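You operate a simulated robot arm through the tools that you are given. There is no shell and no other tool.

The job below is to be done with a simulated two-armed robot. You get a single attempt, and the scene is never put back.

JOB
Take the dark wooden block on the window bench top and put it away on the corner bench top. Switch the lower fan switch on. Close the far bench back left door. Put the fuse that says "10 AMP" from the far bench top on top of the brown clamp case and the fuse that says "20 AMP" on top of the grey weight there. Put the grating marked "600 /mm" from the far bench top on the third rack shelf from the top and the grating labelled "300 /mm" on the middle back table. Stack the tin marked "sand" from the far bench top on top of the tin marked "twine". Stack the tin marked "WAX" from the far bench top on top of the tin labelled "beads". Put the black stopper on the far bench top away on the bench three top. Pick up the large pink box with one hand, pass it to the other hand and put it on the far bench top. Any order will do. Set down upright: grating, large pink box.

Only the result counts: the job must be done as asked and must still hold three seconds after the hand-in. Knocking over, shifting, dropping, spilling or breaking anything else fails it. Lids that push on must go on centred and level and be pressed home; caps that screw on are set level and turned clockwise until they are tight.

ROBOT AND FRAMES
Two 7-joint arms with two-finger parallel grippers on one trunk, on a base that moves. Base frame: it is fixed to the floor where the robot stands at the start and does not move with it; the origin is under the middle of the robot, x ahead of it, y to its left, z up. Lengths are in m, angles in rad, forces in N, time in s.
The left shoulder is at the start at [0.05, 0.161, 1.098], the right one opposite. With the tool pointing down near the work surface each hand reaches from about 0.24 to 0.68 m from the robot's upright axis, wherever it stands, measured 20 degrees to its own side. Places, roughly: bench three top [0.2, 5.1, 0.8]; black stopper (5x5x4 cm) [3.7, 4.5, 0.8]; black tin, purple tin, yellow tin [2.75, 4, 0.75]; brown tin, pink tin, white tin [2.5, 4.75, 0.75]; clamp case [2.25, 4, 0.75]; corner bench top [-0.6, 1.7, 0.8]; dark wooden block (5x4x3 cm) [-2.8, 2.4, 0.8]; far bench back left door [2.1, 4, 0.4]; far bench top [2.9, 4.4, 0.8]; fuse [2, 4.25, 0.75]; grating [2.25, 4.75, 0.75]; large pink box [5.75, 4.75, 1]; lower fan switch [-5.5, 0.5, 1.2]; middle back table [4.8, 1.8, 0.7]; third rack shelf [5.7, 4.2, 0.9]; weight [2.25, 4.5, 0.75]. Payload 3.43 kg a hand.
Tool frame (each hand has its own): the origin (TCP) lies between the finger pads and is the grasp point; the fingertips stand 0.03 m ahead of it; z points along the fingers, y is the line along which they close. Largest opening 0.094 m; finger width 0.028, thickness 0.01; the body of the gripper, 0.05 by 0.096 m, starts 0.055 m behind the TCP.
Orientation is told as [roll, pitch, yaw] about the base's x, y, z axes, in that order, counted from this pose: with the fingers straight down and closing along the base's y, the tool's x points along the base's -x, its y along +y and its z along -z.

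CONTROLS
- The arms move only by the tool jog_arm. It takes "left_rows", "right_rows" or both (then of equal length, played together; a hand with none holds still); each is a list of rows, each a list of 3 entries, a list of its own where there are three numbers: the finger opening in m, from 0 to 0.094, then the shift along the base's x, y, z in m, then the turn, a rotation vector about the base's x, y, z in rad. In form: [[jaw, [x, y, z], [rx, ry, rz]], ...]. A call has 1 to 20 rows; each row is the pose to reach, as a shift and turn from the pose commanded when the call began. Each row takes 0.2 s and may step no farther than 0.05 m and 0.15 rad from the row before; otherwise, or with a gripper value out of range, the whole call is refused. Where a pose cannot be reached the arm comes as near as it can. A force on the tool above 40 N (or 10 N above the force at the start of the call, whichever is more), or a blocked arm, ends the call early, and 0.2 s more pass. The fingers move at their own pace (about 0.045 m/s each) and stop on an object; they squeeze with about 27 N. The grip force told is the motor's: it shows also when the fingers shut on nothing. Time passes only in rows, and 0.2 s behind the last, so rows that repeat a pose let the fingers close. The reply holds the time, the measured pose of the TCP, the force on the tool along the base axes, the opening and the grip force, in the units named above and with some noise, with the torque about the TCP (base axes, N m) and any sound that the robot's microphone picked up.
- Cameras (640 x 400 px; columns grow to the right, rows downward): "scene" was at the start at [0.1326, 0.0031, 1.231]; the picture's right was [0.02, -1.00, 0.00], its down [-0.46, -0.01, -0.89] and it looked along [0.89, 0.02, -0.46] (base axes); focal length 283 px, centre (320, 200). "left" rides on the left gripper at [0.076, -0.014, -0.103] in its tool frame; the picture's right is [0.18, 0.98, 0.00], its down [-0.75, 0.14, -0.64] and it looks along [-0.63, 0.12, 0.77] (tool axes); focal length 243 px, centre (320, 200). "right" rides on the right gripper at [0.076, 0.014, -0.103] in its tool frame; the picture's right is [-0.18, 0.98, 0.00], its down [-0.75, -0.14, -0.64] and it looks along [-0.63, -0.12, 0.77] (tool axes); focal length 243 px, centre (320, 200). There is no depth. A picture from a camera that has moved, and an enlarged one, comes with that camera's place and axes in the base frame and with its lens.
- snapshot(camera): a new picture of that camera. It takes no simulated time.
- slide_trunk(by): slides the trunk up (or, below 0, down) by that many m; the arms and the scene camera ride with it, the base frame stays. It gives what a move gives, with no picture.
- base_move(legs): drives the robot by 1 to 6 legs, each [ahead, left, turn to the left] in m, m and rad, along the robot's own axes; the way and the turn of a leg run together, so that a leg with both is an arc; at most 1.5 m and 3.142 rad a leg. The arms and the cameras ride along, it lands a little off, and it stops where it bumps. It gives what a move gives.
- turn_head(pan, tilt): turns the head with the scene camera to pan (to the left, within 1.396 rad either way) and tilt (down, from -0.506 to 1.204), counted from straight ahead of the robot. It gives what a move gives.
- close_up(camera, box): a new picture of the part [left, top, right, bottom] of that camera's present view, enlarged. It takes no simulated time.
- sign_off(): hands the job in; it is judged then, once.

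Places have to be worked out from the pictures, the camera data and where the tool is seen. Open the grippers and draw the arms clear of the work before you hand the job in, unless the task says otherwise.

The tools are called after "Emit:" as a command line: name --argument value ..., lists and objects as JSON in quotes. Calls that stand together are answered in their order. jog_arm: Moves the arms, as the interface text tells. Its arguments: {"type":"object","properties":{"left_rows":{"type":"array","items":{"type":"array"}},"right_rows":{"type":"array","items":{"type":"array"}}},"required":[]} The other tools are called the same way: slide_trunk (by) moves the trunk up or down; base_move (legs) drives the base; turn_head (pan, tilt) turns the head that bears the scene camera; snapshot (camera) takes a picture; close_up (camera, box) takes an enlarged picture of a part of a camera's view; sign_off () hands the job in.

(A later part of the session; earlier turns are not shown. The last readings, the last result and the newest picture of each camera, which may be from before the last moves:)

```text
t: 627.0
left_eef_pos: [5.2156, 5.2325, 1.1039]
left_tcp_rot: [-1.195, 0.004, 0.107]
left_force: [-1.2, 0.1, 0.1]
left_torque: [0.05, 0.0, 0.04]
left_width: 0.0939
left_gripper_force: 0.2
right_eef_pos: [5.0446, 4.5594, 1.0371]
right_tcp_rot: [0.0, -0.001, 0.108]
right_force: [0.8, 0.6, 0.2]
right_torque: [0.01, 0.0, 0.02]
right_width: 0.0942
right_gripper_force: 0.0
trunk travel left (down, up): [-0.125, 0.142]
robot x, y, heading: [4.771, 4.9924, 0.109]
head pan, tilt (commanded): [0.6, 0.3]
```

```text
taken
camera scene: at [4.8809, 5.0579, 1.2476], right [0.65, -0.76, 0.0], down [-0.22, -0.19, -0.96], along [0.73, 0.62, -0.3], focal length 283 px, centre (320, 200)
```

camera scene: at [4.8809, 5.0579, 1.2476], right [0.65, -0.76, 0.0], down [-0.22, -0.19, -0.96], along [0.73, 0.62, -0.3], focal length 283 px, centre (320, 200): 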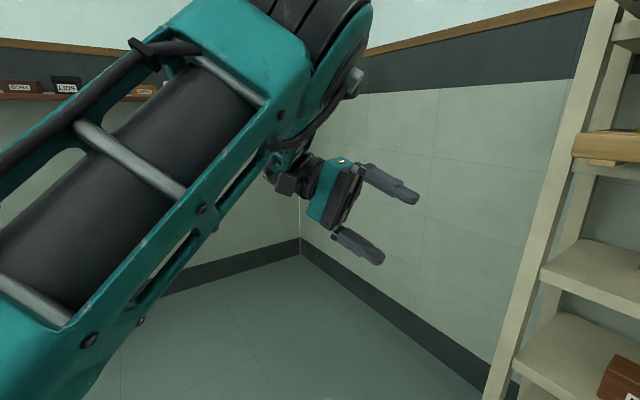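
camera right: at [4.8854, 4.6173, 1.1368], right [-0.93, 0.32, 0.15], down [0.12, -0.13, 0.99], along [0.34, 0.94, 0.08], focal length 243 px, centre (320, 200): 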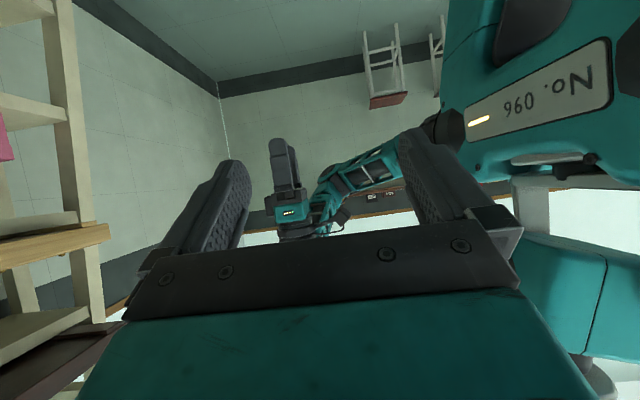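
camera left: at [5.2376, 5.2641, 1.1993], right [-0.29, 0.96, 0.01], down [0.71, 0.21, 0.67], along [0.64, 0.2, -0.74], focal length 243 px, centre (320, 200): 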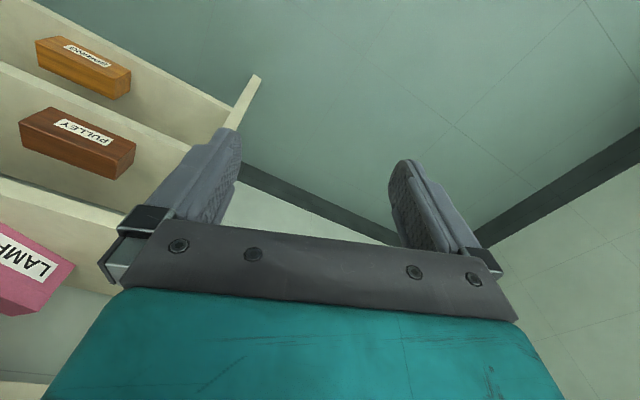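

Good, no limits hit. I continue: tool fully horizontal to the right, moving lower and further right to lower the elbow outward.

Emit:
jog_arm --left_rows '[[0.094, [0.01, -0.02, -0.02], [-0.133, -0.014, 0]], [0.094, [0.02, -0.04, -0.04], [-0.265, -0.028, 0]], [0.094, [0.03, -0.06, -0.06], [-0.398, -0.042, 0]], [0.094, [0.04, -0.08, -0.08], [-0.398, -0.042, 0]], [0.094, [0.05, -0.1, -0.1], [-0.398, -0.042, 0]], [0.094, [0.05, -0.12, -0.12], [-0.398, -0.042, 0]], [0.094, [0.05, -0.14, -0.14], [-0.398, -0.042, 0]]]'

Emit:
snapshot --camera "scene"

```text
t: 628.6
left_eef_pos: [5.2824, 5.0864, 0.958]
left_tcp_rot: [-1.593, 0.006, 0.107]
left_force: [0.5, -0.2, 0.0]
left_torque: [0.0, 0.03, -0.01]
left_width: 0.0941
left_gripper_force: 0.1
left hand out of reach, approached as far as the arm can: row 2, 3, 4, 5, 6, 7
right_eef_pos: [5.0444, 4.5578, 1.0365]
right_tcp_rot: [0.0, -0.002, 0.108]
right_force: [0.5, -1.3, -1.1]
right_torque: [0.0, -0.03, 0.0]
right_width: 0.0941
right_gripper_force: 0.0
trunk travel left (down, up): [-0.125, 0.142]
robot x, y, heading: [4.7714, 4.9909, 0.107]
head pan, tilt (commanded): [0.6, 0.3]
```

```text
taken
camera scene: at [4.881, 5.0577, 1.2476], right [0.65, -0.76, 0.0], down [-0.22, -0.19, -0.96], along [0.73, 0.62, -0.3], focal length 283 px, centre (320, 200)
```

scene: 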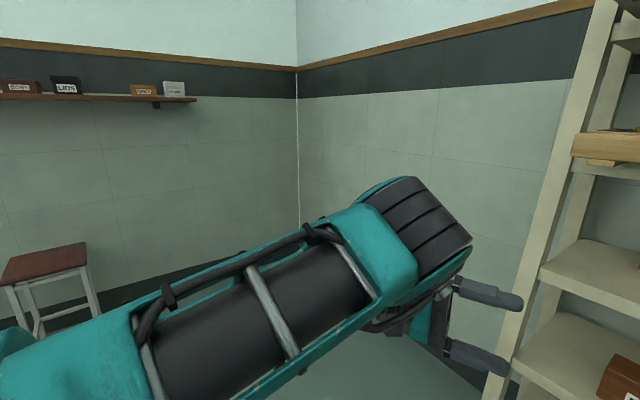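

I now level the tool again gradually while moving toward the rest position.

Emit:
jog_arm --left_rows '[[0.094, [-0.007, 0.0118, 0.0035], [0.132, 0.0142, 0]], [0.094, [-0.0139, 0.0236, 0.007], [0.264, 0.0284, 0]], [0.094, [-0.0209, 0.0355, 0.0105], [0.396, 0.0426, 0]], [0.094, [-0.0279, 0.0473, 0.014], [0.528, 0.0568, 0]], [0.094, [-0.0348, 0.0591, 0.0175], [0.66, 0.071, 0]], [0.094, [-0.0418, 0.0709, 0.021], [0.792, 0.0852, 0]], [0.094, [-0.0488, 0.0827, 0.0245], [0.924, 0.0994, 0]], [0.094, [-0.0557, 0.0945, 0.028], [1.056, 0.1136, 0]], [0.094, [-0.0627, 0.1064, 0.0315], [1.188, 0.1278, 0]], [0.094, [-0.0697, 0.1182, 0.035], [1.32, 0.142, 0]], [0.094, [-0.0766, 0.13, 0.0385], [1.452, 0.1562, 0]], [0.094, [-0.0836, 0.1418, 0.042], [1.584, 0.1704, 0]], [0.094, [-0.0836, 0.1418, 0.042], [1.584, 0.1704, 0]]]'

Emit:
snapshot --camera "scene"

```text
t: 631.4
left_eef_pos: [5.2302, 5.2973, 1.0114]
left_tcp_rot: [-0.011, 0.004, 0.122]
left_force: [0.6, -0.1, 0.2]
left_torque: [0.01, 0.01, 0.01]
left_width: 0.0936
left_gripper_force: 0.0
left hand out of reach, approached as far as the arm can: row 5, 6, 7, 8, 9, 10, 11, 12, 13
right_eef_pos: [5.0439, 4.559, 1.0362]
right_tcp_rot: [0.001, 0.0, 0.108]
right_force: [-0.4, 0.1, 0.5]
right_torque: [0.01, -0.01, -0.03]
right_width: 0.0937
right_gripper_force: 0.1
trunk travel left (down, up): [-0.125, 0.142]
robot x, y, heading: [4.7709, 4.9898, 0.114]
head pan, tilt (commanded): [0.6, 0.3]
```

```text
taken
camera scene: at [4.881, 5.0579, 1.2476], right [0.65, -0.76, 0.0], down [-0.22, -0.19, -0.96], along [0.73, 0.62, -0.3], focal length 283 px, centre (320, 200)
```

scene: 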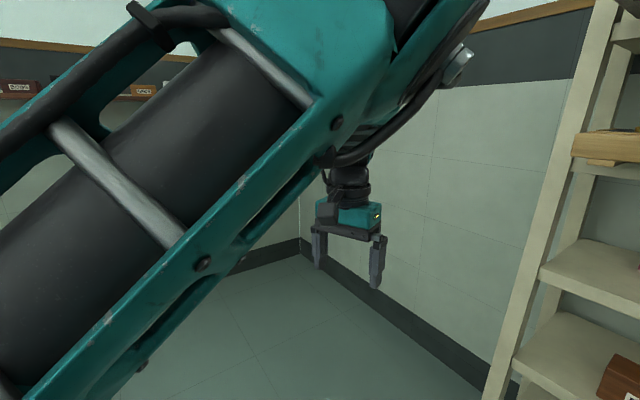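

Still elbow-up. I repeat the sideways tilt, but this time pull the hand in close to the body before levelling.

Emit:
jog_arm --left_rows '[[0.094, [0.01, -0.02, 0.0], [-0.133, -0.014, 0]], [0.094, [0.02, -0.04, 0.0], [-0.265, -0.028, 0]], [0.094, [0.03, -0.06, 0.0], [-0.398, -0.042, 0]], [0.094, [0.03, -0.08, 0.0], [-0.53, -0.056, 0]], [0.094, [0.03, -0.1, 0.0], [-0.663, -0.07, 0]], [0.094, [0.03, -0.12, 0.0], [-0.795, -0.085, 0]], [0.094, [0.03, -0.14, -0.01], [-0.928, -0.099, 0]], [0.094, [0.03, -0.16, -0.02], [-1.06, -0.113, 0]], [0.094, [0.03, -0.18, -0.03], [-1.193, -0.127, 0]], [0.094, [0.03, -0.2, -0.04], [-1.326, -0.141, 0]], [0.094, [0.03, -0.22, -0.05], [-1.45, -0.155, 0]]]'

Emit:
jog_arm --left_rows '[[0.094, [-0.03, -0.005, 0], [0, 0, 0]], [0.094, [-0.06, -0.01, 0], [0, 0, 0]], [0.094, [-0.09, -0.015, 0], [0, 0, 0]], [0.094, [-0.12, -0.02, 0], [0, 0, 0]], [0.094, [-0.15, -0.02, 0], [0, 0, 0]], [0.094, [-0.18, -0.02, 0], [0, 0, 0]]]'

Emit:
turn_head --pan 0.4 --tilt 0.5

Emit:
snapshot --camera "scene"

```text
t: 633.8
left_eef_pos: [5.2731, 5.0932, 0.9569]
left_tcp_rot: [-1.463, 0.006, 0.103]
left_force: [0.2, 0.4, 0.8]
left_torque: [-0.01, 0.01, 0.01]
left_width: 0.094
left_gripper_force: 0.0
left hand out of reach, approached as far as the arm can: row 9, 10, 11
right_eef_pos: [5.0457, 4.5602, 1.0364]
right_tcp_rot: [0.0, 0.001, 0.107]
right_force: [0.4, 0.1, -0.4]
right_torque: [-0.02, -0.01, 0.02]
right_width: 0.094
right_gripper_force: 0.0
trunk travel left (down, up): [-0.125, 0.142]
robot x, y, heading: [4.7692, 4.9926, 0.104]
head pan, tilt (commanded): [0.6, 0.3]
```

```text
t: 635.2
left_eef_pos: [5.2412, 5.1091, 0.9509]
left_tcp_rot: [-1.461, 0.006, 0.104]
left_force: [-0.5, -1.2, 0.1]
left_torque: [-0.03, 0.01, 0.0]
left_width: 0.0938
left_gripper_force: 0.1
left hand out of reach, approached as far as the arm can: row 1, 2, 3, 4, 5, 6
right_eef_pos: [5.0442, 4.5598, 1.0357]
right_tcp_rot: [0.003, 0.0, 0.107]
right_force: [0.2, -0.5, -0.3]
right_torque: [0.01, -0.02, -0.04]
right_width: 0.0941
right_gripper_force: 0.1
trunk travel left (down, up): [-0.125, 0.142]
robot x, y, heading: [4.7658, 4.9901, 0.106]
head pan, tilt (commanded): [0.6, 0.3]
```

```text
t: 636.0
left_eef_pos: [5.2405, 5.1093, 0.9511]
left_tcp_rot: [-1.46, 0.006, 0.103]
left_force: [-0.4, 0.4, 1.2]
left_torque: [-0.01, 0.01, -0.02]
left_width: 0.0939
left_gripper_force: 0.1
right_eef_pos: [5.0445, 4.5596, 1.0371]
right_tcp_rot: [0.0, 0.0, 0.108]
right_force: [-0.5, 0.5, -0.1]
right_torque: [0.04, 0.0, -0.02]
right_width: 0.094
right_gripper_force: 0.1
trunk travel left (down, up): [-0.125, 0.142]
robot x, y, heading: [4.7699, 4.9925, 0.108]
head pan, tilt (commanded): [0.4, 0.499]
```

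```text
taken
camera scene: at [4.8896, 5.0414, 1.2292], right [0.49, -0.87, 0.0], down [-0.42, -0.23, -0.88], along [0.77, 0.43, -0.48], focal length 283 px, centre (320, 200)
```

scene: 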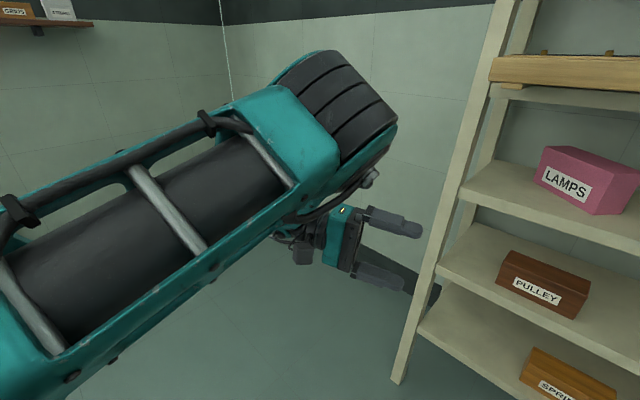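

I understand the mechanism better: with the arm straight, a roll of the tool is shared by the upper-arm joint. I level the tool, stretch the arm out, roll the tool there, then bend and un-roll.

Emit:
jog_arm --left_rows '[[0.094, [0.01, 0.02, 0.01], [0.132, 0.0142, 0]], [0.094, [0.02, 0.04, 0.02], [0.264, 0.0284, 0]], [0.094, [0.03, 0.06, 0.03], [0.396, 0.0426, 0]], [0.094, [0.04, 0.08, 0.04], [0.528, 0.0568, 0]], [0.094, [0.05, 0.1, 0.05], [0.66, 0.071, 0]], [0.094, [0.06, 0.12, 0.06], [0.792, 0.0852, 0]], [0.094, [0.07, 0.14, 0.07], [0.924, 0.0994, 0]], [0.094, [0.08, 0.15, 0.08], [1.056, 0.1136, 0]], [0.094, [0.1, 0.16, 0.09], [1.188, 0.1278, 0]], [0.094, [0.12, 0.17, 0.1], [1.32, 0.142, 0]], [0.094, [0.14, 0.18, 0.11], [1.455, 0.156, 0]], [0.094, [0.17, 0.19, 0.12], [1.455, 0.156, 0]], [0.094, [0.2, 0.2, 0.12], [1.455, 0.156, 0]]]'

Emit:
snapshot --camera "scene"

```text
t: 638.8
left_eef_pos: [5.3677, 5.3019, 1.0603]
left_tcp_rot: [0.002, 0.003, 0.112]
left_force: [-0.5, -0.1, 0.6]
left_torque: [0.0, 0.02, -0.01]
left_width: 0.0938
left_gripper_force: 0.1
left hand out of reach, approached as far as the arm can: row 11, 12, 13
right_eef_pos: [5.0451, 4.5598, 1.0364]
right_tcp_rot: [-0.001, 0.002, 0.11]
right_force: [-0.5, -0.6, 0.5]
right_torque: [-0.01, 0.01, 0.0]
right_width: 0.0941
right_gripper_force: 0.1
trunk travel left (down, up): [-0.125, 0.142]
robot x, y, heading: [4.7724, 4.9872, 0.108]
head pan, tilt (commanded): [0.4, 0.499]
```

```text
taken
camera scene: at [4.8896, 5.0413, 1.2292], right [0.49, -0.87, 0.0], down [-0.42, -0.23, -0.88], along [0.77, 0.43, -0.48], focal length 283 px, centre (320, 200)
```

scene: 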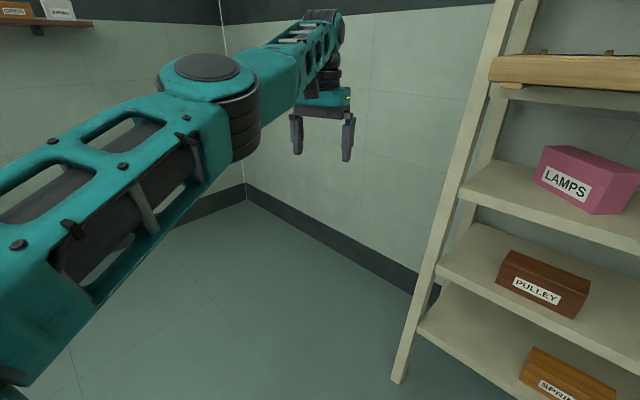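

The arm is straight with the elbow cap up. I roll the tool about the arm's axis by −2.1 rad here, keeping the wrist in place, so that part of the roll goes into the upper arm.

Emit:
jog_arm --left_rows '[[0.094, [0.0063, -0.0267, 0.002], [-0.1407, -0.0362, -0.0377]], [0.094, [0.0115, -0.0532, 0.008], [-0.2814, -0.0723, -0.0753]], [0.094, [0.0155, -0.0787, 0.0177], [-0.4221, -0.1085, -0.113]], [0.094, [0.0181, -0.1026, 0.0311], [-0.5628, -0.1446, -0.1506]], [0.094, [0.0192, -0.1246, 0.0478], [-0.7035, -0.1808, -0.1883]], [0.094, [0.019, -0.1439, 0.0674], [-0.8442, -0.2169, -0.2259]], [0.094, [0.0173, -0.1603, 0.0894], [-0.9849, -0.2531, -0.2636]], [0.094, [0.0142, -0.1734, 0.1135], [-1.1256, -0.2892, -0.3012]], [0.094, [0.0098, -0.1829, 0.139], [-1.2663, -0.3254, -0.3389]], [0.094, [0.0041, -0.1884, 0.1654], [-1.407, -0.3615, -0.3765]], [0.094, [-0.0026, -0.1901, 0.1921], [-1.5477, -0.3977, -0.4142]], [0.094, [-0.0103, -0.1877, 0.2184], [-1.6884, -0.4338, -0.4518]], [0.094, [-0.0187, -0.1813, 0.2439], [-1.8291, -0.47, -0.4895]], [0.094, [-0.0277, -0.1711, 0.2679], [-1.9698, -0.5061, -0.5271]]]'

Emit:
snapshot --camera "scene"

```text
t: 641.8
left_eef_pos: [5.3385, 5.1318, 1.3287]
left_tcp_rot: [-2.056, -0.5, 0.083]
left_force: [-0.3, 0.5, -0.3]
left_torque: [0.06, 0.01, 0.01]
left_width: 0.0943
left_gripper_force: 0.0
right_eef_pos: [5.0445, 4.5601, 1.0362]
right_tcp_rot: [0.0, 0.0, 0.109]
right_force: [0.3, 0.0, -0.7]
right_torque: [0.02, 0.0, 0.02]
right_width: 0.094
right_gripper_force: 0.2
trunk travel left (down, up): [-0.125, 0.142]
robot x, y, heading: [4.7722, 4.993, 0.108]
head pan, tilt (commanded): [0.4, 0.499]
```

```text
taken
camera scene: at [4.8896, 5.0413, 1.2292], right [0.49, -0.87, 0.0], down [-0.42, -0.23, -0.88], along [0.77, 0.43, -0.48], focal length 283 px, centre (320, 200)
```

scene: 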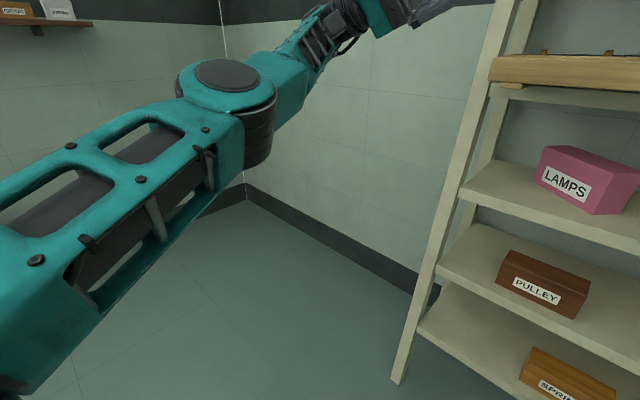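

The forearm joint took all of that roll; I keep rolling in the same direction until the upper arm has to follow.

Emit:
jog_arm --left_rows '[[0.094, [-0.0094, 0.0137, 0.0219], [-0.1407, -0.0362, -0.0377]], [0.094, [-0.019, 0.0307, 0.0414], [-0.2814, -0.0723, -0.0753]], [0.094, [-0.0286, 0.0507, 0.0579], [-0.4221, -0.1085, -0.113]], [0.094, [-0.0378, 0.073, 0.071], [-0.5628, -0.1446, -0.1506]], [0.094, [-0.0466, 0.0974, 0.0806], [-0.7035, -0.1808, -0.1883]], [0.094, [-0.0548, 0.1231, 0.0863], [-0.8442, -0.2169, -0.2259]], [0.094, [-0.0621, 0.1496, 0.0881], [-0.9849, -0.2531, -0.2636]], [0.094, [-0.0684, 0.1763, 0.0859], [-1.1256, -0.2892, -0.3012]], [0.094, [-0.0735, 0.2027, 0.0797], [-1.2663, -0.3254, -0.3389]], [0.094, [-0.0774, 0.2281, 0.0697], [-1.407, -0.3615, -0.3765]], [0.094, [-0.0799, 0.252, 0.0562], [-1.5477, -0.3977, -0.4142]], [0.094, [-0.0809, 0.2738, 0.0393], [-1.6884, -0.4338, -0.4518]]]'

Emit:
snapshot --camera "scene"

```text
t: 644.4
left_eef_pos: [5.258, 5.4052, 1.3682]
left_tcp_rot: [2.28, -0.331, 0.543]
left_force: [-0.2, 0.1, 0.1]
left_torque: [0.01, 0.0, 0.04]
left_width: 0.094
left_gripper_force: 0.1
right_eef_pos: [5.0441, 4.5594, 1.0363]
right_tcp_rot: [-0.001, 0.001, 0.109]
right_force: [-0.6, -0.2, 0.0]
right_torque: [-0.01, -0.03, -0.02]
right_width: 0.0939
right_gripper_force: 0.0
trunk travel left (down, up): [-0.125, 0.142]
robot x, y, heading: [4.7705, 4.9903, 0.109]
head pan, tilt (commanded): [0.4, 0.499]
```

```text
taken
camera scene: at [4.8896, 5.0414, 1.2292], right [0.49, -0.87, 0.0], down [-0.42, -0.23, -0.88], along [0.77, 0.43, -0.48], focal length 283 px, centre (320, 200)
```

scene: 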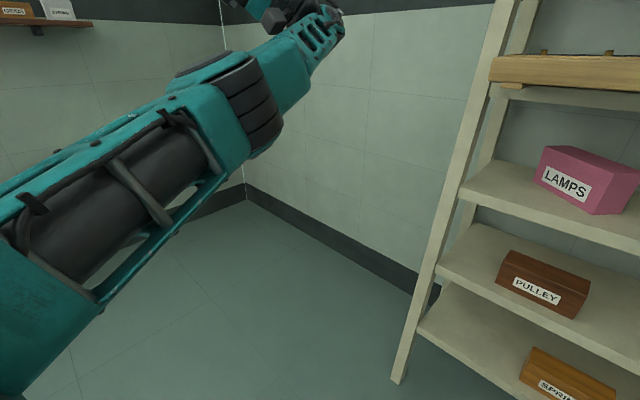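

The upper arm now follows (cap turning left). I complete the full turn, which brings the tool back to pointing down with the elbow rolled over.

Emit:
jog_arm --left_rows '[[0.094, [0.0003, 0.0191, -0.0195], [-0.1398, -0.0359, -0.0374]], [0.094, [0.002, 0.0353, -0.0416], [-0.2795, -0.0718, -0.0748]], [0.094, [0.0052, 0.0481, -0.0656], [-0.4193, -0.1077, -0.1122]], [0.094, [0.0096, 0.0574, -0.091], [-0.559, -0.1436, -0.1496]], [0.094, [0.0152, 0.0628, -0.1172], [-0.6988, -0.1795, -0.187]], [0.094, [0.0219, 0.0643, -0.1437], [-0.8386, -0.2155, -0.2244]], [0.094, [0.0295, 0.0619, -0.1699], [-0.9783, -0.2514, -0.2618]], [0.094, [0.0379, 0.0556, -0.1952], [-1.1181, -0.2873, -0.2992]], [0.094, [0.0469, 0.0455, -0.219], [-1.2579, -0.3232, -0.3366]], [0.094, [0.0562, 0.0319, -0.2408], [-1.3976, -0.3591, -0.374]], [0.094, [0.0657, 0.015, -0.2601], [-1.5374, -0.395, -0.4114]], [0.094, [0.0752, -0.0047, -0.2766], [-1.6771, -0.4309, -0.4488]], [0.094, [0.0844, -0.0269, -0.2898], [-1.8169, -0.4668, -0.4862]], [0.094, [0.0932, -0.051, -0.2994], [-1.9567, -0.5027, -0.5236]], [0.094, [0.1013, -0.0765, -0.3052], [-2.0964, -0.5386, -0.561]], [0.094, [0.1086, -0.1027, -0.3072], [-2.2353, -0.5743, -0.5981]]]'

Emit:
snapshot --camera "scene"

```text
t: 647.8
left_eef_pos: [5.3177, 5.4339, 1.1193]
left_tcp_rot: [0.82, 0.023, 0.347]
left_force: [0.5, -0.7, -0.4]
left_torque: [0.01, -0.03, -0.01]
left_width: 0.0939
left_gripper_force: 0.0
left hand out of reach, approached as far as the arm can: row 11, 12, 13, 14, 15, 16
right_eef_pos: [5.0451, 4.5588, 1.0366]
right_tcp_rot: [0.0, 0.001, 0.109]
right_force: [1.2, 0.0, 0.5]
right_torque: [0.01, -0.02, 0.0]
right_width: 0.094
right_gripper_force: 0.0
trunk travel left (down, up): [-0.125, 0.142]
robot x, y, heading: [4.7702, 4.9914, 0.107]
head pan, tilt (commanded): [0.4, 0.499]
```

```text
taken
camera scene: at [4.8896, 5.0414, 1.2292], right [0.49, -0.87, 0.0], down [-0.42, -0.23, -0.88], along [0.77, 0.43, -0.48], focal length 283 px, centre (320, 200)
```

scene: 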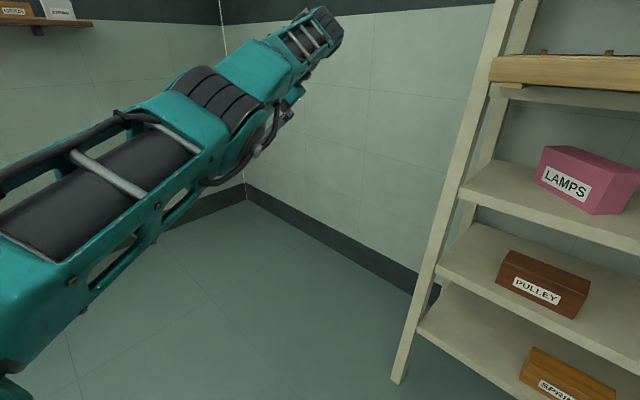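

The upper arm has rolled over (drum up, cap down-left). I now bend the elbow by coming inward with this orientation.

Emit:
jog_arm --left_rows '[[0.094, [-0.03, -0.012, -0.01], [0, 0, 0]], [0.094, [-0.06, -0.024, -0.02], [0, 0, 0]], [0.094, [-0.09, -0.036, -0.03], [0, 0, 0]], [0.094, [-0.12, -0.048, -0.04], [0, 0, 0]], [0.094, [-0.15, -0.06, -0.05], [0, 0, 0]], [0.094, [-0.18, -0.07, -0.05], [0, 0, 0]]]'

Emit:
snapshot --camera "scene"

```text
t: 649.2
left_eef_pos: [5.3176, 5.4336, 1.1186]
left_tcp_rot: [0.82, 0.024, 0.348]
left_force: [0.1, -0.5, -0.7]
left_torque: [0.0, 0.01, 0.01]
left_width: 0.094
left_gripper_force: 0.0
left hand out of reach, approached as far as the arm can: row 1, 2, 3, 4, 5, 6
right_eef_pos: [5.0444, 4.559, 1.0375]
right_tcp_rot: [0.0, 0.0, 0.109]
right_force: [-1.0, -0.1, -1.0]
right_torque: [-0.01, -0.01, -0.01]
right_width: 0.0939
right_gripper_force: 0.1
trunk travel left (down, up): [-0.125, 0.142]
robot x, y, heading: [4.7692, 4.9922, 0.111]
head pan, tilt (commanded): [0.4, 0.499]
```

```text
taken
camera scene: at [4.8896, 5.0414, 1.2292], right [0.49, -0.87, 0.0], down [-0.42, -0.23, -0.88], along [0.77, 0.43, -0.48], focal length 283 px, centre (320, 200)
```

scene: 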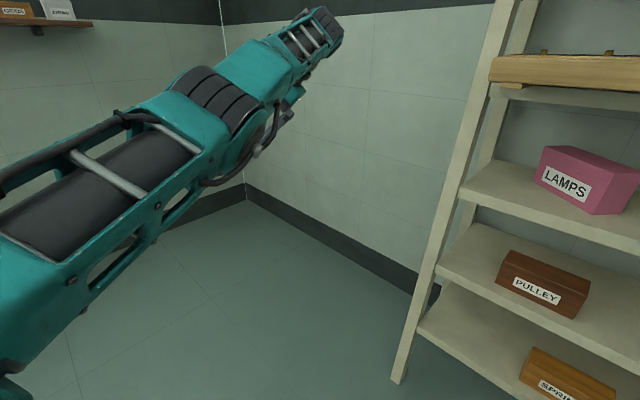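

I use the trick that worked before: tilt the fingers back toward the robot along the arm while moving inward.

Emit:
jog_arm --left_rows '[[0.094, [-0.02, -0.01, -0.005], [-0.0451, 0.0772, 0.0943]], [0.094, [-0.04, -0.02, -0.01], [-0.0902, 0.1544, 0.1886]], [0.094, [-0.06, -0.03, -0.015], [-0.1353, 0.2317, 0.2829]], [0.094, [-0.08, -0.04, -0.02], [-0.1804, 0.3089, 0.3773]], [0.094, [-0.1, -0.05, -0.025], [-0.2256, 0.3861, 0.4716]], [0.094, [-0.12, -0.06, -0.03], [-0.2707, 0.4633, 0.5659]], [0.094, [-0.14, -0.07, -0.035], [-0.3158, 0.5405, 0.6602]], [0.094, [-0.16, -0.08, -0.04], [-0.3609, 0.6178, 0.7545]]]'

Emit:
snapshot --camera "scene"

```text
t: 651.0
left_eef_pos: [5.064, 5.4449, 1.0894]
left_tcp_rot: [0.998, 0.7, 1.197]
left_force: [0.7, -0.6, 0.2]
left_torque: [0.0, -0.02, 0.01]
left_width: 0.0941
left_gripper_force: 0.0
left hand out of reach, approached as far as the arm can: row 1, 2, 3, 4, 5, 6, 7, 8
right_eef_pos: [5.0437, 4.5604, 1.038]
right_tcp_rot: [0.0, 0.001, 0.108]
right_force: [-0.2, 0.0, 0.1]
right_torque: [0.03, -0.01, -0.02]
right_width: 0.0938
right_gripper_force: 0.1
trunk travel left (down, up): [-0.125, 0.142]
robot x, y, heading: [4.769, 4.9941, 0.108]
head pan, tilt (commanded): [0.4, 0.499]
```

```text
taken
camera scene: at [4.8896, 5.0416, 1.2292], right [0.49, -0.87, 0.0], down [-0.42, -0.23, -0.88], along [0.77, 0.43, -0.48], focal length 283 px, centre (320, 200)
```

scene: 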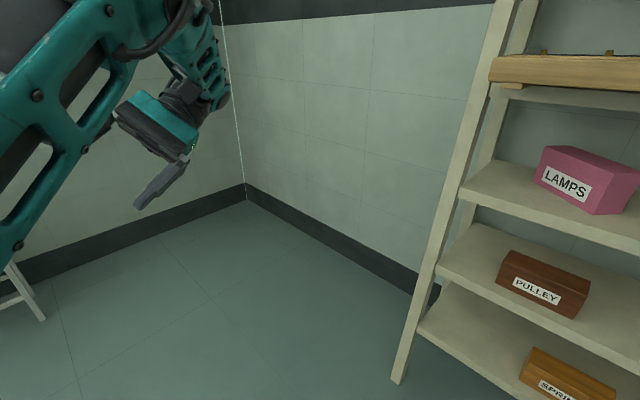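

The elbow is bent again, up-left. I rotate the tool back to vertical while moving inward, and check the elbow.

Emit:
jog_arm --left_rows '[[0.094, [0.012, -0.01, -0.009], [-0.0375, -0.1102, -0.0617]], [0.094, [0.024, -0.021, -0.018], [-0.0751, -0.2205, -0.1235]], [0.094, [0.036, -0.031, -0.027], [-0.1126, -0.3307, -0.1852]], [0.094, [0.048, -0.042, -0.036], [-0.1501, -0.4409, -0.247]], [0.094, [0.06, -0.052, -0.045], [-0.1877, -0.5512, -0.3087]], [0.094, [0.072, -0.062, -0.054], [-0.2252, -0.6614, -0.3704]], [0.094, [0.084, -0.073, -0.063], [-0.2627, -0.7716, -0.4322]], [0.094, [0.096, -0.083, -0.072], [-0.3002, -0.8818, -0.4939]], [0.094, [0.108, -0.094, -0.081], [-0.3378, -0.9921, -0.5557]], [0.094, [0.12, -0.104, -0.09], [-0.3753, -1.1023, -0.6174]]]'

Emit:
snapshot --camera "scene"

```text
t: 653.2
left_eef_pos: [5.0063, 5.428, 0.9482]
left_tcp_rot: [-0.006, 0.003, 0.109]
left_force: [-0.1, 0.1, 0.2]
left_torque: [0.01, 0.02, 0.02]
left_width: 0.0939
left_gripper_force: 0.1
left hand out of reach, approached as far as the arm can: row 1, 2, 3, 4, 5, 6, 7, 8, 9, 10
right_eef_pos: [5.044, 4.5599, 1.0363]
right_tcp_rot: [0.0, 0.001, 0.108]
right_force: [0.1, 0.7, 0.2]
right_torque: [-0.02, -0.03, 0.01]
right_width: 0.0939
right_gripper_force: 0.0
trunk travel left (down, up): [-0.125, 0.142]
robot x, y, heading: [4.7671, 4.9924, 0.11]
head pan, tilt (commanded): [0.4, 0.499]
```

```text
taken
camera scene: at [4.8895, 5.0414, 1.2292], right [0.49, -0.87, 0.0], down [-0.42, -0.23, -0.88], along [0.77, 0.43, -0.48], focal length 283 px, centre (320, 200)
```

scene: 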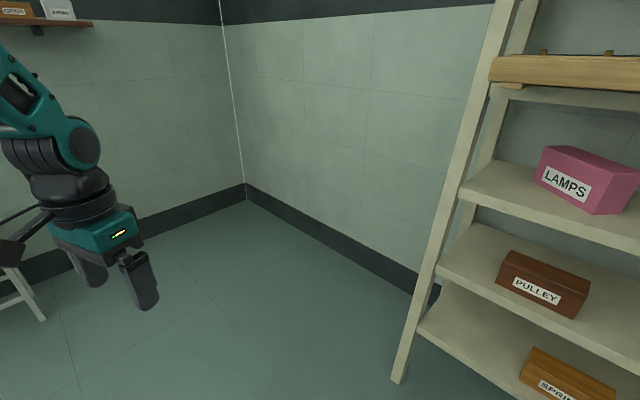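

That looks like the normal elbow-out arm again. I move to the rest position to confirm.

Emit:
jog_arm --left_rows '[[0.094, [0.0174, -0.0345, 0.0237], [0, 0, 0]], [0.094, [0.0348, -0.0689, 0.0473], [0, 0, 0]], [0.094, [0.0522, -0.1034, 0.071], [0, 0, 0]], [0.094, [0.0695, -0.1379, 0.0947], [0, 0, 0]], [0.094, [0.0869, -0.1723, 0.1183], [0, 0, 0]], [0.094, [0.1043, -0.2068, 0.142], [0, 0, 0]], [0.094, [0.1043, -0.2068, 0.142], [0, 0, 0]]]'

Emit:
turn_head --pan 1.2 --tilt 0.3

Emit:
snapshot --camera "scene"

```text
t: 654.8
left_eef_pos: [4.9922, 5.4079, 0.9419]
left_tcp_rot: [-0.003, 0.006, 0.107]
left_force: [-0.5, 0.5, 0.1]
left_torque: [0.01, -0.01, 0.02]
left_width: 0.0941
left_gripper_force: 0.0
left hand out of reach, approached as far as the arm can: row 1, 2, 3, 4, 5, 6, 7
right_eef_pos: [5.0437, 4.5594, 1.0367]
right_tcp_rot: [-0.001, -0.001, 0.109]
right_force: [-0.3, 0.4, -0.2]
right_torque: [0.0, 0.02, 0.01]
right_width: 0.0938
right_gripper_force: 0.0
trunk travel left (down, up): [-0.125, 0.142]
robot x, y, heading: [4.7696, 4.9918, 0.108]
head pan, tilt (commanded): [0.4, 0.499]
```

```text
t: 655.9
left_eef_pos: [4.9922, 5.4067, 0.9404]
left_tcp_rot: [-0.002, 0.005, 0.107]
left_force: [-0.1, -0.9, 0.2]
left_torque: [-0.03, -0.02, -0.02]
left_width: 0.094
left_gripper_force: 0.0
right_eef_pos: [5.0441, 4.5596, 1.0374]
right_tcp_rot: [0.0, 0.0, 0.109]
right_force: [-1.0, 0.7, -0.4]
right_torque: [-0.01, -0.01, -0.01]
right_width: 0.0938
right_gripper_force: 0.1
trunk travel left (down, up): [-0.125, 0.142]
robot x, y, heading: [4.7683, 4.9888, 0.107]
head pan, tilt (commanded): [1.201, 0.3]
```

```text
taken
camera scene: at [4.8344, 5.0873, 1.2476], right [0.97, -0.26, 0.0], down [-0.08, -0.29, -0.96], along [0.25, 0.92, -0.3], focal length 283 px, centre (320, 200)
```

scene: 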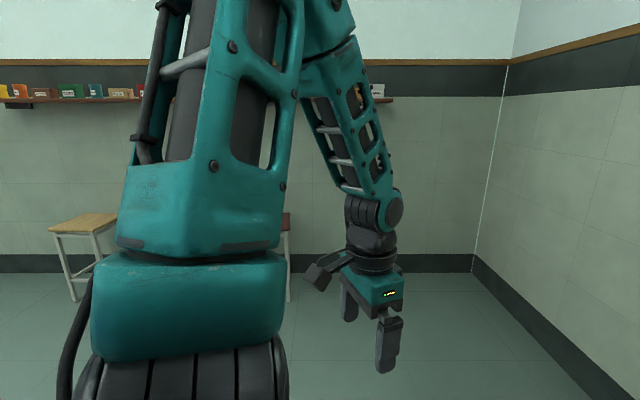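

The arm is elbow-up now, which is usable for receiving the box in front-left. I check that it can reach a good receiving position (ahead 0.46, left 0.28).

Emit:
jog_arm --left_rows '[[0.094, [0.03, -0.005, 0.015], [0, 0, 0]], [0.094, [0.06, -0.015, 0.03], [0, 0, 0]], [0.094, [0.09, -0.025, 0.045], [0, 0, 0]], [0.094, [0.12, -0.035, 0.06], [0, 0, 0]], [0.094, [0.15, -0.045, 0.075], [0, 0, 0]], [0.094, [0.18, -0.06, 0.09], [0, 0, 0]], [0.094, [0.2, -0.075, 0.1], [0, 0, 0]], [0.094, [0.205, -0.085, 0.1], [0, 0, 0]]]'

Emit:
turn_head --pan 0.5 --tilt 0.4

Emit:
snapshot --camera "scene"

```text
t: 657.7
left_eef_pos: [5.0051, 5.4277, 0.9531]
left_tcp_rot: [-0.004, 0.004, 0.109]
left_force: [0.5, -0.9, -0.9]
left_torque: [-0.01, 0.0, -0.01]
left_width: 0.0941
left_gripper_force: 0.0
left hand out of reach, approached as far as the arm can: row 1, 2, 3, 4, 5, 6, 7, 8
right_eef_pos: [5.0448, 4.5584, 1.0367]
right_tcp_rot: [0.0, 0.001, 0.11]
right_force: [-0.7, 0.2, 0.5]
right_torque: [-0.04, 0.03, -0.01]
right_width: 0.0942
right_gripper_force: 0.0
trunk travel left (down, up): [-0.125, 0.142]
robot x, y, heading: [4.7707, 4.9915, 0.107]
head pan, tilt (commanded): [1.201, 0.3]
```

```text
t: 658.8
left_eef_pos: [5.0061, 5.427, 0.954]
left_tcp_rot: [-0.002, 0.006, 0.109]
left_force: [-1.4, 0.6, -0.1]
left_torque: [0.03, -0.04, 0.02]
left_width: 0.0937
left_gripper_force: 0.0
right_eef_pos: [5.0447, 4.5606, 1.0368]
right_tcp_rot: [0.0, 0.0, 0.11]
right_force: [-0.4, 0.0, -0.9]
right_torque: [0.0, 0.0, -0.01]
right_width: 0.094
right_gripper_force: 0.0
trunk travel left (down, up): [-0.125, 0.142]
robot x, y, heading: [4.7705, 4.9927, 0.108]
head pan, tilt (commanded): [0.499, 0.4]
```

```text
taken
camera scene: at [4.8861, 5.0501, 1.2383], right [0.57, -0.82, 0.0], down [-0.32, -0.22, -0.92], along [0.76, 0.53, -0.39], focal length 283 px, centre (320, 200)
```

scene: 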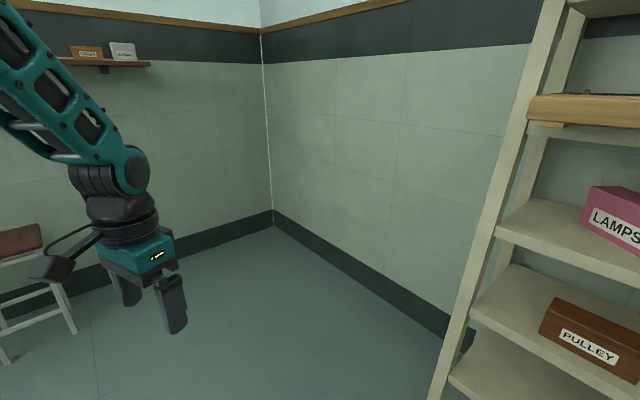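

I look at the healthy right arm to see what the normal elbow posture looks like for comparison.

Emit:
turn_head --pan -0.9 --tilt 0.4

Emit:
snapshot --camera "scene"

Emit:
turn_head --pan -1.3 --tilt 0.6

Emit:
snapshot --camera "scene"

Emit:
turn_head --pan 1.3 --tilt 0.0

Emit:
snapshot --camera "scene"

```text
t: 660.3
left_eef_pos: [5.0055, 5.4269, 0.9538]
left_tcp_rot: [-0.005, 0.005, 0.11]
left_force: [-0.4, -0.6, 0.1]
left_torque: [-0.04, 0.01, 0.0]
left_width: 0.0936
left_gripper_force: 0.1
right_eef_pos: [5.0443, 4.5598, 1.0359]
right_tcp_rot: [0.0, 0.0, 0.107]
right_force: [0.1, 0.1, 0.2]
right_torque: [-0.04, 0.01, 0.0]
right_width: 0.0943
right_gripper_force: 0.1
trunk travel left (down, up): [-0.125, 0.142]
robot x, y, heading: [4.7714, 4.9912, 0.11]
head pan, tilt (commanded): [-0.901, 0.4]
```

```text
taken
camera scene: at [4.8751, 4.9312, 1.2383], right [-0.71, -0.7, 0.0], down [-0.27, 0.28, -0.92], along [0.65, -0.66, -0.39], focal length 283 px, centre (320, 200)
```

scene: 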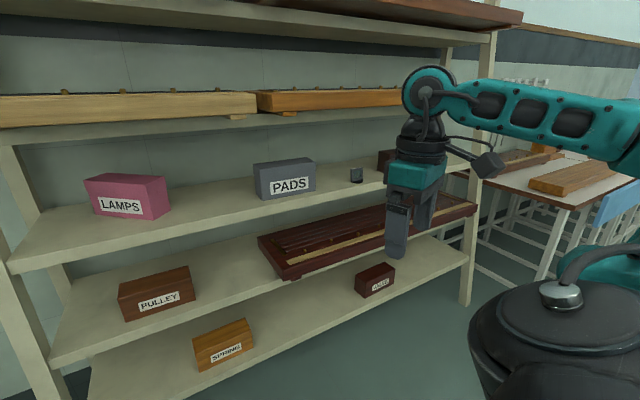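

```text
t: 661.2
left_eef_pos: [5.0066, 5.4273, 0.9536]
left_tcp_rot: [-0.002, 0.005, 0.107]
left_force: [-0.7, 0.5, -0.2]
left_torque: [-0.02, 0.01, 0.03]
left_width: 0.0941
left_gripper_force: 0.1
right_eef_pos: [5.0439, 4.5596, 1.0363]
right_tcp_rot: [-0.001, 0.001, 0.108]
right_force: [-0.2, 0.0, 0.0]
right_torque: [0.01, 0.0, -0.01]
right_width: 0.0941
right_gripper_force: 0.1
trunk travel left (down, up): [-0.125, 0.142]
robot x, y, heading: [4.7675, 4.9957, 0.105]
head pan, tilt (commanded): [-1.3, 0.6]
```

```text
taken
camera scene: at [4.8428, 4.9151, 1.2201], right [-0.93, -0.37, 0.0], down [-0.21, 0.52, -0.83], along [0.31, -0.77, -0.56], focal length 283 px, centre (320, 200)
```

scene: 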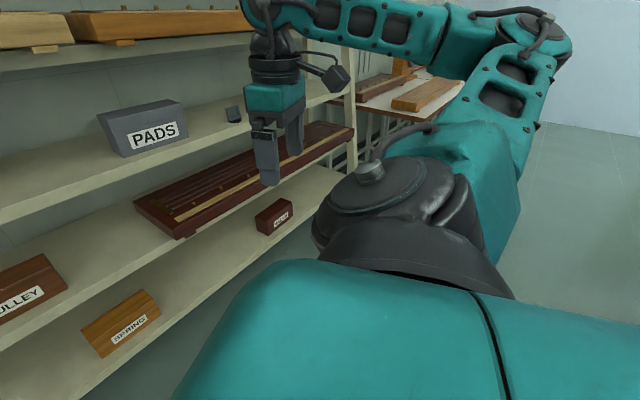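

```text
t: 663.5
left_eef_pos: [5.0058, 5.4274, 0.9542]
left_tcp_rot: [-0.004, 0.006, 0.109]
left_force: [-0.1, -0.1, 0.3]
left_torque: [0.01, 0.0, 0.0]
left_width: 0.0938
left_gripper_force: 0.0
right_eef_pos: [5.0452, 4.5594, 1.0364]
right_tcp_rot: [-0.001, 0.0, 0.108]
right_force: [0.7, 0.9, 0.3]
right_torque: [0.0, 0.02, 0.0]
right_width: 0.0942
right_gripper_force: 0.1
trunk travel left (down, up): [-0.125, 0.142]
robot x, y, heading: [4.769, 4.993, 0.111]
head pan, tilt (commanded): [1.3, 0.0]
```

```text
taken
camera scene: at [4.8247, 5.086, 1.2753], right [0.99, -0.16, 0.0], down [0.0, 0.0, -1.0], along [0.16, 0.99, 0.0], focal length 283 px, centre (320, 200)
```

scene: 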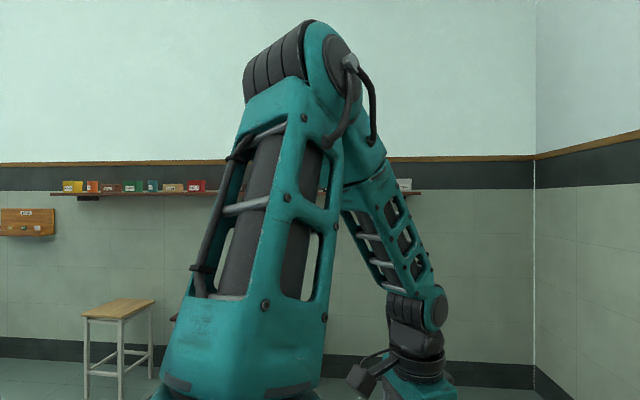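

Analysis suggests the normal posture is reachable by swinging the whole arm clockwise about the shoulder (one joint). I rotate the hand about the shoulder axis by −1.12 rad, yawing with it.

Emit:
jog_arm --left_rows '[[0.094, [0.0355, -0.0311, 0], [0, 0, -0.14]], [0.094, [0.0664, -0.067, 0], [0, 0, -0.28]], [0.094, [0.0919, -0.1068, 0], [0, 0, -0.42]], [0.094, [0.1117, -0.1498, 0], [0, 0, -0.56]], [0.094, [0.1252, -0.1951, 0], [0, 0, -0.7]], [0.094, [0.1323, -0.2417, 0], [0, 0, -0.84]], [0.094, [0.1328, -0.2891, 0], [0, 0, -0.98]], [0.094, [0.1266, -0.336, 0], [0, 0, -1.12]]]'

Emit:
turn_head --pan 0.7 --tilt 0.2

Emit:
snapshot --camera "scene"

```text
t: 665.3
left_eef_pos: [4.9575, 5.3741, 0.9041]
left_tcp_rot: [-0.006, 0.003, -1.016]
left_force: [0.0, -0.1, 0.4]
left_torque: [0.02, 0.02, 0.0]
left_width: 0.0938
left_gripper_force: 0.1
left hand out of reach, approached as far as the arm can: row 1, 2, 3, 4, 5, 6, 7, 8
right_eef_pos: [5.0446, 4.5589, 1.0365]
right_tcp_rot: [0.001, -0.001, 0.11]
right_force: [-0.4, 0.4, 0.4]
right_torque: [-0.01, -0.06, 0.01]
right_width: 0.0941
right_gripper_force: 0.1
trunk travel left (down, up): [-0.125, 0.142]
robot x, y, heading: [4.7681, 4.9896, 0.11]
head pan, tilt (commanded): [1.3, 0.0]
```

```text
t: 666.3
left_eef_pos: [4.9592, 5.3724, 0.9057]
left_tcp_rot: [-0.006, 0.002, -1.013]
left_force: [0.3, 0.6, 0.6]
left_torque: [0.01, 0.01, 0.01]
left_width: 0.0941
left_gripper_force: 0.0
right_eef_pos: [5.0444, 4.5592, 1.0375]
right_tcp_rot: [0.0, 0.001, 0.109]
right_force: [0.3, 0.7, 0.7]
right_torque: [-0.04, -0.02, 0.0]
right_width: 0.094
right_gripper_force: 0.0
trunk travel left (down, up): [-0.125, 0.142]
robot x, y, heading: [4.7693, 4.9913, 0.114]
head pan, tilt (commanded): [0.7, 0.201]
```

```text
taken
camera scene: at [4.8744, 5.0646, 1.2569], right [0.72, -0.69, 0.0], down [-0.14, -0.14, -0.98], along [0.68, 0.71, -0.2], focal length 283 px, centre (320, 200)
```

scene: 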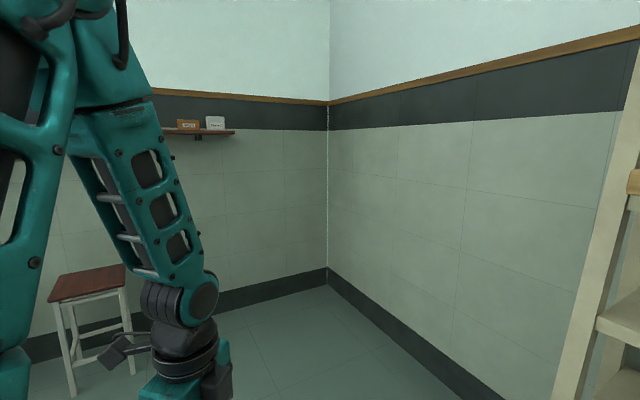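

J1/J3 are at limits on this side; the healthy posture lies the other way round. I unwind: undo the yaw, re-tilt, and stretch the arm out again.

Emit:
jog_arm --left_rows '[[0.094, [0.006, 0.007, 0.005], [0, 0, 0.14]], [0.094, [0.012, 0.014, 0.01], [0, 0, 0.28]], [0.094, [0.018, 0.021, 0.016], [0, 0, 0.42]], [0.094, [0.024, 0.028, 0.021], [0, 0, 0.56]], [0.094, [0.03, 0.035, 0.026], [0, 0, 0.7]], [0.094, [0.036, 0.042, 0.032], [0, 0, 0.84]], [0.094, [0.042, 0.049, 0.037], [0, 0, 0.98]], [0.094, [0.047, 0.056, 0.042], [0, 0, 1.12]]]'

Emit:
jog_arm --left_rows '[[0.094, [0.006, 0.002, 0.014], [0.0375, 0.1102, 0.0617]], [0.094, [0.012, 0.004, 0.028], [0.0751, 0.2205, 0.1235]], [0.094, [0.018, 0.006, 0.042], [0.1126, 0.3307, 0.1852]], [0.094, [0.023, 0.007, 0.056], [0.1501, 0.4409, 0.247]], [0.094, [0.029, 0.009, 0.07], [0.1877, 0.5512, 0.3087]], [0.094, [0.035, 0.01, 0.084], [0.2252, 0.6614, 0.3704]], [0.094, [0.041, 0.012, 0.098], [0.2627, 0.7716, 0.4322]], [0.094, [0.047, 0.013, 0.112], [0.3002, 0.8818, 0.4939]], [0.094, [0.052, 0.015, 0.126], [0.3378, 0.9921, 0.5557]], [0.094, [0.058, 0.017, 0.141], [0.3753, 1.1023, 0.6174]]]'

Emit:
jog_arm --left_rows '[[0.094, [0.032, 0.0, 0.004], [0.0451, -0.0772, -0.0943]], [0.094, [0.064, 0.0, 0.008], [0.0902, -0.1544, -0.1886]], [0.094, [0.096, 0.0, 0.012], [0.1353, -0.2317, -0.2829]], [0.094, [0.128, 0.0, 0.016], [0.1804, -0.3089, -0.3773]], [0.094, [0.16, -0.002, 0.02], [0.2256, -0.3861, -0.4716]], [0.094, [0.192, -0.004, 0.024], [0.2707, -0.4633, -0.5659]], [0.094, [0.224, -0.007, 0.027], [0.3158, -0.5405, -0.6602]], [0.094, [0.254, -0.011, 0.03], [0.3609, -0.6178, -0.7545]], [0.094, [0.29, -0.011, 0.03], [0.3609, -0.6178, -0.7545]]]'

Emit:
turn_head --pan 0.4 --tilt 0.5

Emit:
snapshot --camera "scene"

```text
t: 668.1
left_eef_pos: [5.0015, 5.4225, 0.9466]
left_tcp_rot: [-0.002, 0.006, 0.111]
left_force: [0.3, -0.3, -0.3]
left_torque: [-0.03, 0.0, -0.02]
left_width: 0.0939
left_gripper_force: 0.0
right_eef_pos: [5.0441, 4.5599, 1.0364]
right_tcp_rot: [0.0, 0.0, 0.109]
right_force: [-0.2, 0.9, 0.0]
right_torque: [0.03, -0.01, 0.0]
right_width: 0.094
right_gripper_force: 0.0
trunk travel left (down, up): [-0.125, 0.142]
robot x, y, heading: [4.7685, 4.9882, 0.109]
head pan, tilt (commanded): [0.7, 0.201]
```

```text
t: 670.3
left_eef_pos: [5.0577, 5.4446, 1.0901]
left_tcp_rot: [1.005, 0.701, 1.205]
left_force: [0.6, 1.0, 0.7]
left_torque: [0.01, -0.04, 0.0]
left_width: 0.0937
left_gripper_force: 0.0
left hand out of reach, approached as far as the arm can: row 1, 2, 3, 4, 5, 6, 7, 8, 9, 10
right_eef_pos: [5.0442, 4.5596, 1.0362]
right_tcp_rot: [0.0, -0.002, 0.108]
right_force: [0.1, 0.0, -0.1]
right_torque: [-0.02, 0.01, -0.01]
right_width: 0.094
right_gripper_force: 0.1
trunk travel left (down, up): [-0.125, 0.142]
robot x, y, heading: [4.7726, 4.99, 0.111]
head pan, tilt (commanded): [0.7, 0.201]
```

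```text
t: 672.3
left_eef_pos: [5.3171, 5.4351, 1.1213]
left_tcp_rot: [0.821, 0.021, 0.348]
left_force: [0.3, -0.2, -0.2]
left_torque: [0.03, -0.01, -0.01]
left_width: 0.0943
left_gripper_force: 0.0
left hand out of reach, approached as far as the arm can: row 1, 2, 3, 4, 5, 6, 7, 8, 9
right_eef_pos: [5.0447, 4.5585, 1.0365]
right_tcp_rot: [-0.001, -0.001, 0.108]
right_force: [-0.2, -0.2, -0.1]
right_torque: [0.03, -0.02, 0.01]
right_width: 0.0939
right_gripper_force: 0.0
trunk travel left (down, up): [-0.125, 0.142]
robot x, y, heading: [4.7676, 4.9927, 0.106]
head pan, tilt (commanded): [0.7, 0.201]
```

```text
t: 673.1
left_eef_pos: [5.3174, 5.4344, 1.1195]
left_tcp_rot: [0.82, 0.02, 0.348]
left_force: [0.0, -0.3, 0.3]
left_torque: [-0.06, 0.0, -0.02]
left_width: 0.0939
left_gripper_force: 0.0
right_eef_pos: [5.0449, 4.5583, 1.0358]
right_tcp_rot: [0.0, 0.001, 0.109]
right_force: [-0.4, -0.1, 0.4]
right_torque: [-0.01, -0.02, 0.01]
right_width: 0.0939
right_gripper_force: 0.0
trunk travel left (down, up): [-0.125, 0.142]
robot x, y, heading: [4.7709, 4.9925, 0.108]
head pan, tilt (commanded): [0.4, 0.499]
```

```text
taken
camera scene: at [4.8896, 5.0414, 1.2292], right [0.49, -0.87, 0.0], down [-0.42, -0.23, -0.88], along [0.77, 0.43, -0.48], focal length 283 px, centre (320, 200)
```

scene: 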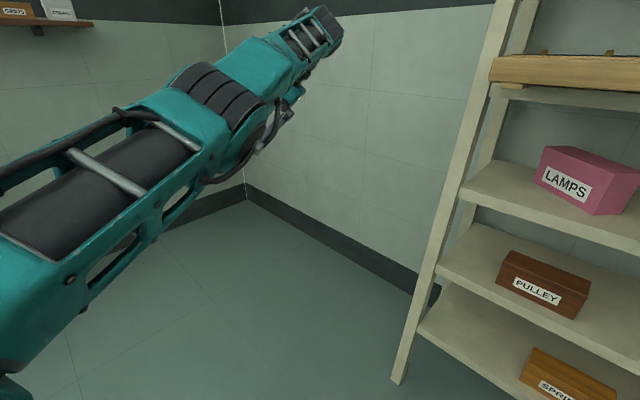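

I'm back at the stretched pose. Now I roll the tool the other way (positive) about the arm axis; first 2.1 rad.

Emit:
jog_arm --left_rows '[[0.094, [-0.0096, 0.0147, 0.0213], [0.1403, 0.0365, 0.0381]], [0.094, [-0.0189, 0.0259, 0.0448], [0.2807, 0.0731, 0.0762]], [0.094, [-0.0277, 0.0334, 0.0699], [0.421, 0.1096, 0.1143]], [0.094, [-0.0357, 0.0369, 0.0961], [0.5613, 0.1461, 0.1524]], [0.094, [-0.0428, 0.0364, 0.1227], [0.7016, 0.1826, 0.1905]], [0.094, [-0.0489, 0.032, 0.1493], [0.842, 0.2192, 0.2286]], [0.094, [-0.0537, 0.0236, 0.1752], [0.9823, 0.2557, 0.2667]], [0.094, [-0.0572, 0.0115, 0.1998], [1.1226, 0.2922, 0.3048]], [0.094, [-0.0594, -0.004, 0.2226], [1.2629, 0.3287, 0.3429]], [0.094, [-0.0601, -0.0227, 0.243], [1.4033, 0.3653, 0.381]], [0.094, [-0.0593, -0.0439, 0.2606], [1.5436, 0.4018, 0.4191]], [0.094, [-0.0571, -0.0674, 0.275], [1.6839, 0.4383, 0.4572]], [0.094, [-0.0535, -0.0926, 0.2859], [1.8242, 0.4748, 0.4953]], [0.094, [-0.0486, -0.1188, 0.293], [1.9646, 0.5114, 0.5334]]]'

Emit:
jog_arm --left_rows '[[0.094, [0.0061, -0.0268, 0.0032], [0.1403, 0.0365, 0.0381]], [0.094, [0.0132, -0.0534, 0.0024], [0.2807, 0.0731, 0.0762]], [0.094, [0.0213, -0.0794, -0.0024], [0.421, 0.1096, 0.1143]], [0.094, [0.0301, -0.1041, -0.011], [0.5613, 0.1461, 0.1524]], [0.094, [0.0394, -0.127, -0.0234], [0.7016, 0.1826, 0.1905]], [0.094, [0.049, -0.1476, -0.0391], [0.842, 0.2192, 0.2286]], [0.094, [0.0587, -0.1653, -0.0579], [0.9823, 0.2557, 0.2667]], [0.094, [0.0683, -0.1799, -0.0793], [1.1226, 0.2922, 0.3048]], [0.094, [0.0776, -0.1909, -0.1029], [1.2629, 0.3287, 0.3429]], [0.094, [0.0863, -0.1981, -0.1281], [1.4033, 0.3653, 0.381]], [0.094, [0.0943, -0.2014, -0.1544], [1.5436, 0.4018, 0.4191]], [0.094, [0.1014, -0.2007, -0.1811], [1.6839, 0.4383, 0.4572]], [0.094, [0.1074, -0.196, -0.2076], [1.8242, 0.4748, 0.4953]], [0.094, [0.1121, -0.1874, -0.2334], [1.9646, 0.5114, 0.5334]]]'

Emit:
snapshot --camera "scene"

```text
t: 676.1
left_eef_pos: [5.2699, 5.3151, 1.4134]
left_tcp_rot: [2.855, -0.473, 0.472]
left_force: [0.3, 0.1, -0.4]
left_torque: [0.0, -0.02, 0.01]
left_width: 0.094
left_gripper_force: 0.1
right_eef_pos: [5.0444, 4.5595, 1.037]
right_tcp_rot: [0.0, -0.001, 0.106]
right_force: [-0.7, 0.3, -0.5]
right_torque: [-0.05, 0.01, -0.02]
right_width: 0.0939
right_gripper_force: 0.0
trunk travel left (down, up): [-0.125, 0.142]
robot x, y, heading: [4.7706, 4.9929, 0.109]
head pan, tilt (commanded): [0.4, 0.499]
```

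```text
t: 679.1
left_eef_pos: [5.3813, 5.1276, 1.1798]
left_tcp_rot: [-1.169, -0.3, -0.048]
left_force: [0.8, 0.0, 0.6]
left_torque: [-0.01, 0.03, -0.02]
left_width: 0.094
left_gripper_force: 0.0
right_eef_pos: [5.0437, 4.5588, 1.0365]
right_tcp_rot: [-0.001, -0.001, 0.108]
right_force: [-0.1, 0.3, 0.0]
right_torque: [0.01, -0.02, 0.03]
right_width: 0.094
right_gripper_force: 0.1
trunk travel left (down, up): [-0.125, 0.142]
robot x, y, heading: [4.7683, 4.9923, 0.108]
head pan, tilt (commanded): [0.4, 0.499]
```

```text
taken
camera scene: at [4.8897, 5.0414, 1.2292], right [0.49, -0.87, 0.0], down [-0.42, -0.23, -0.88], along [0.77, 0.43, -0.48], focal length 283 px, centre (320, 200)
```

scene: 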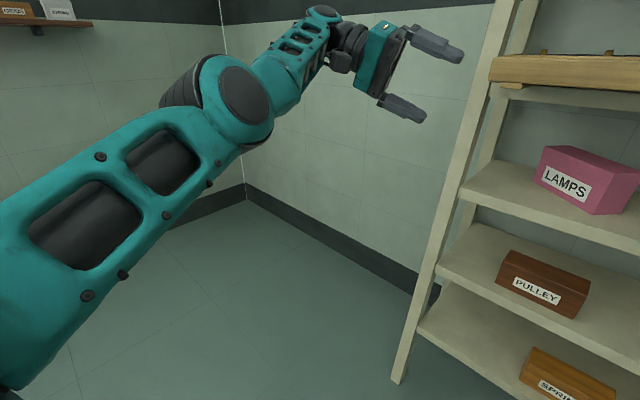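

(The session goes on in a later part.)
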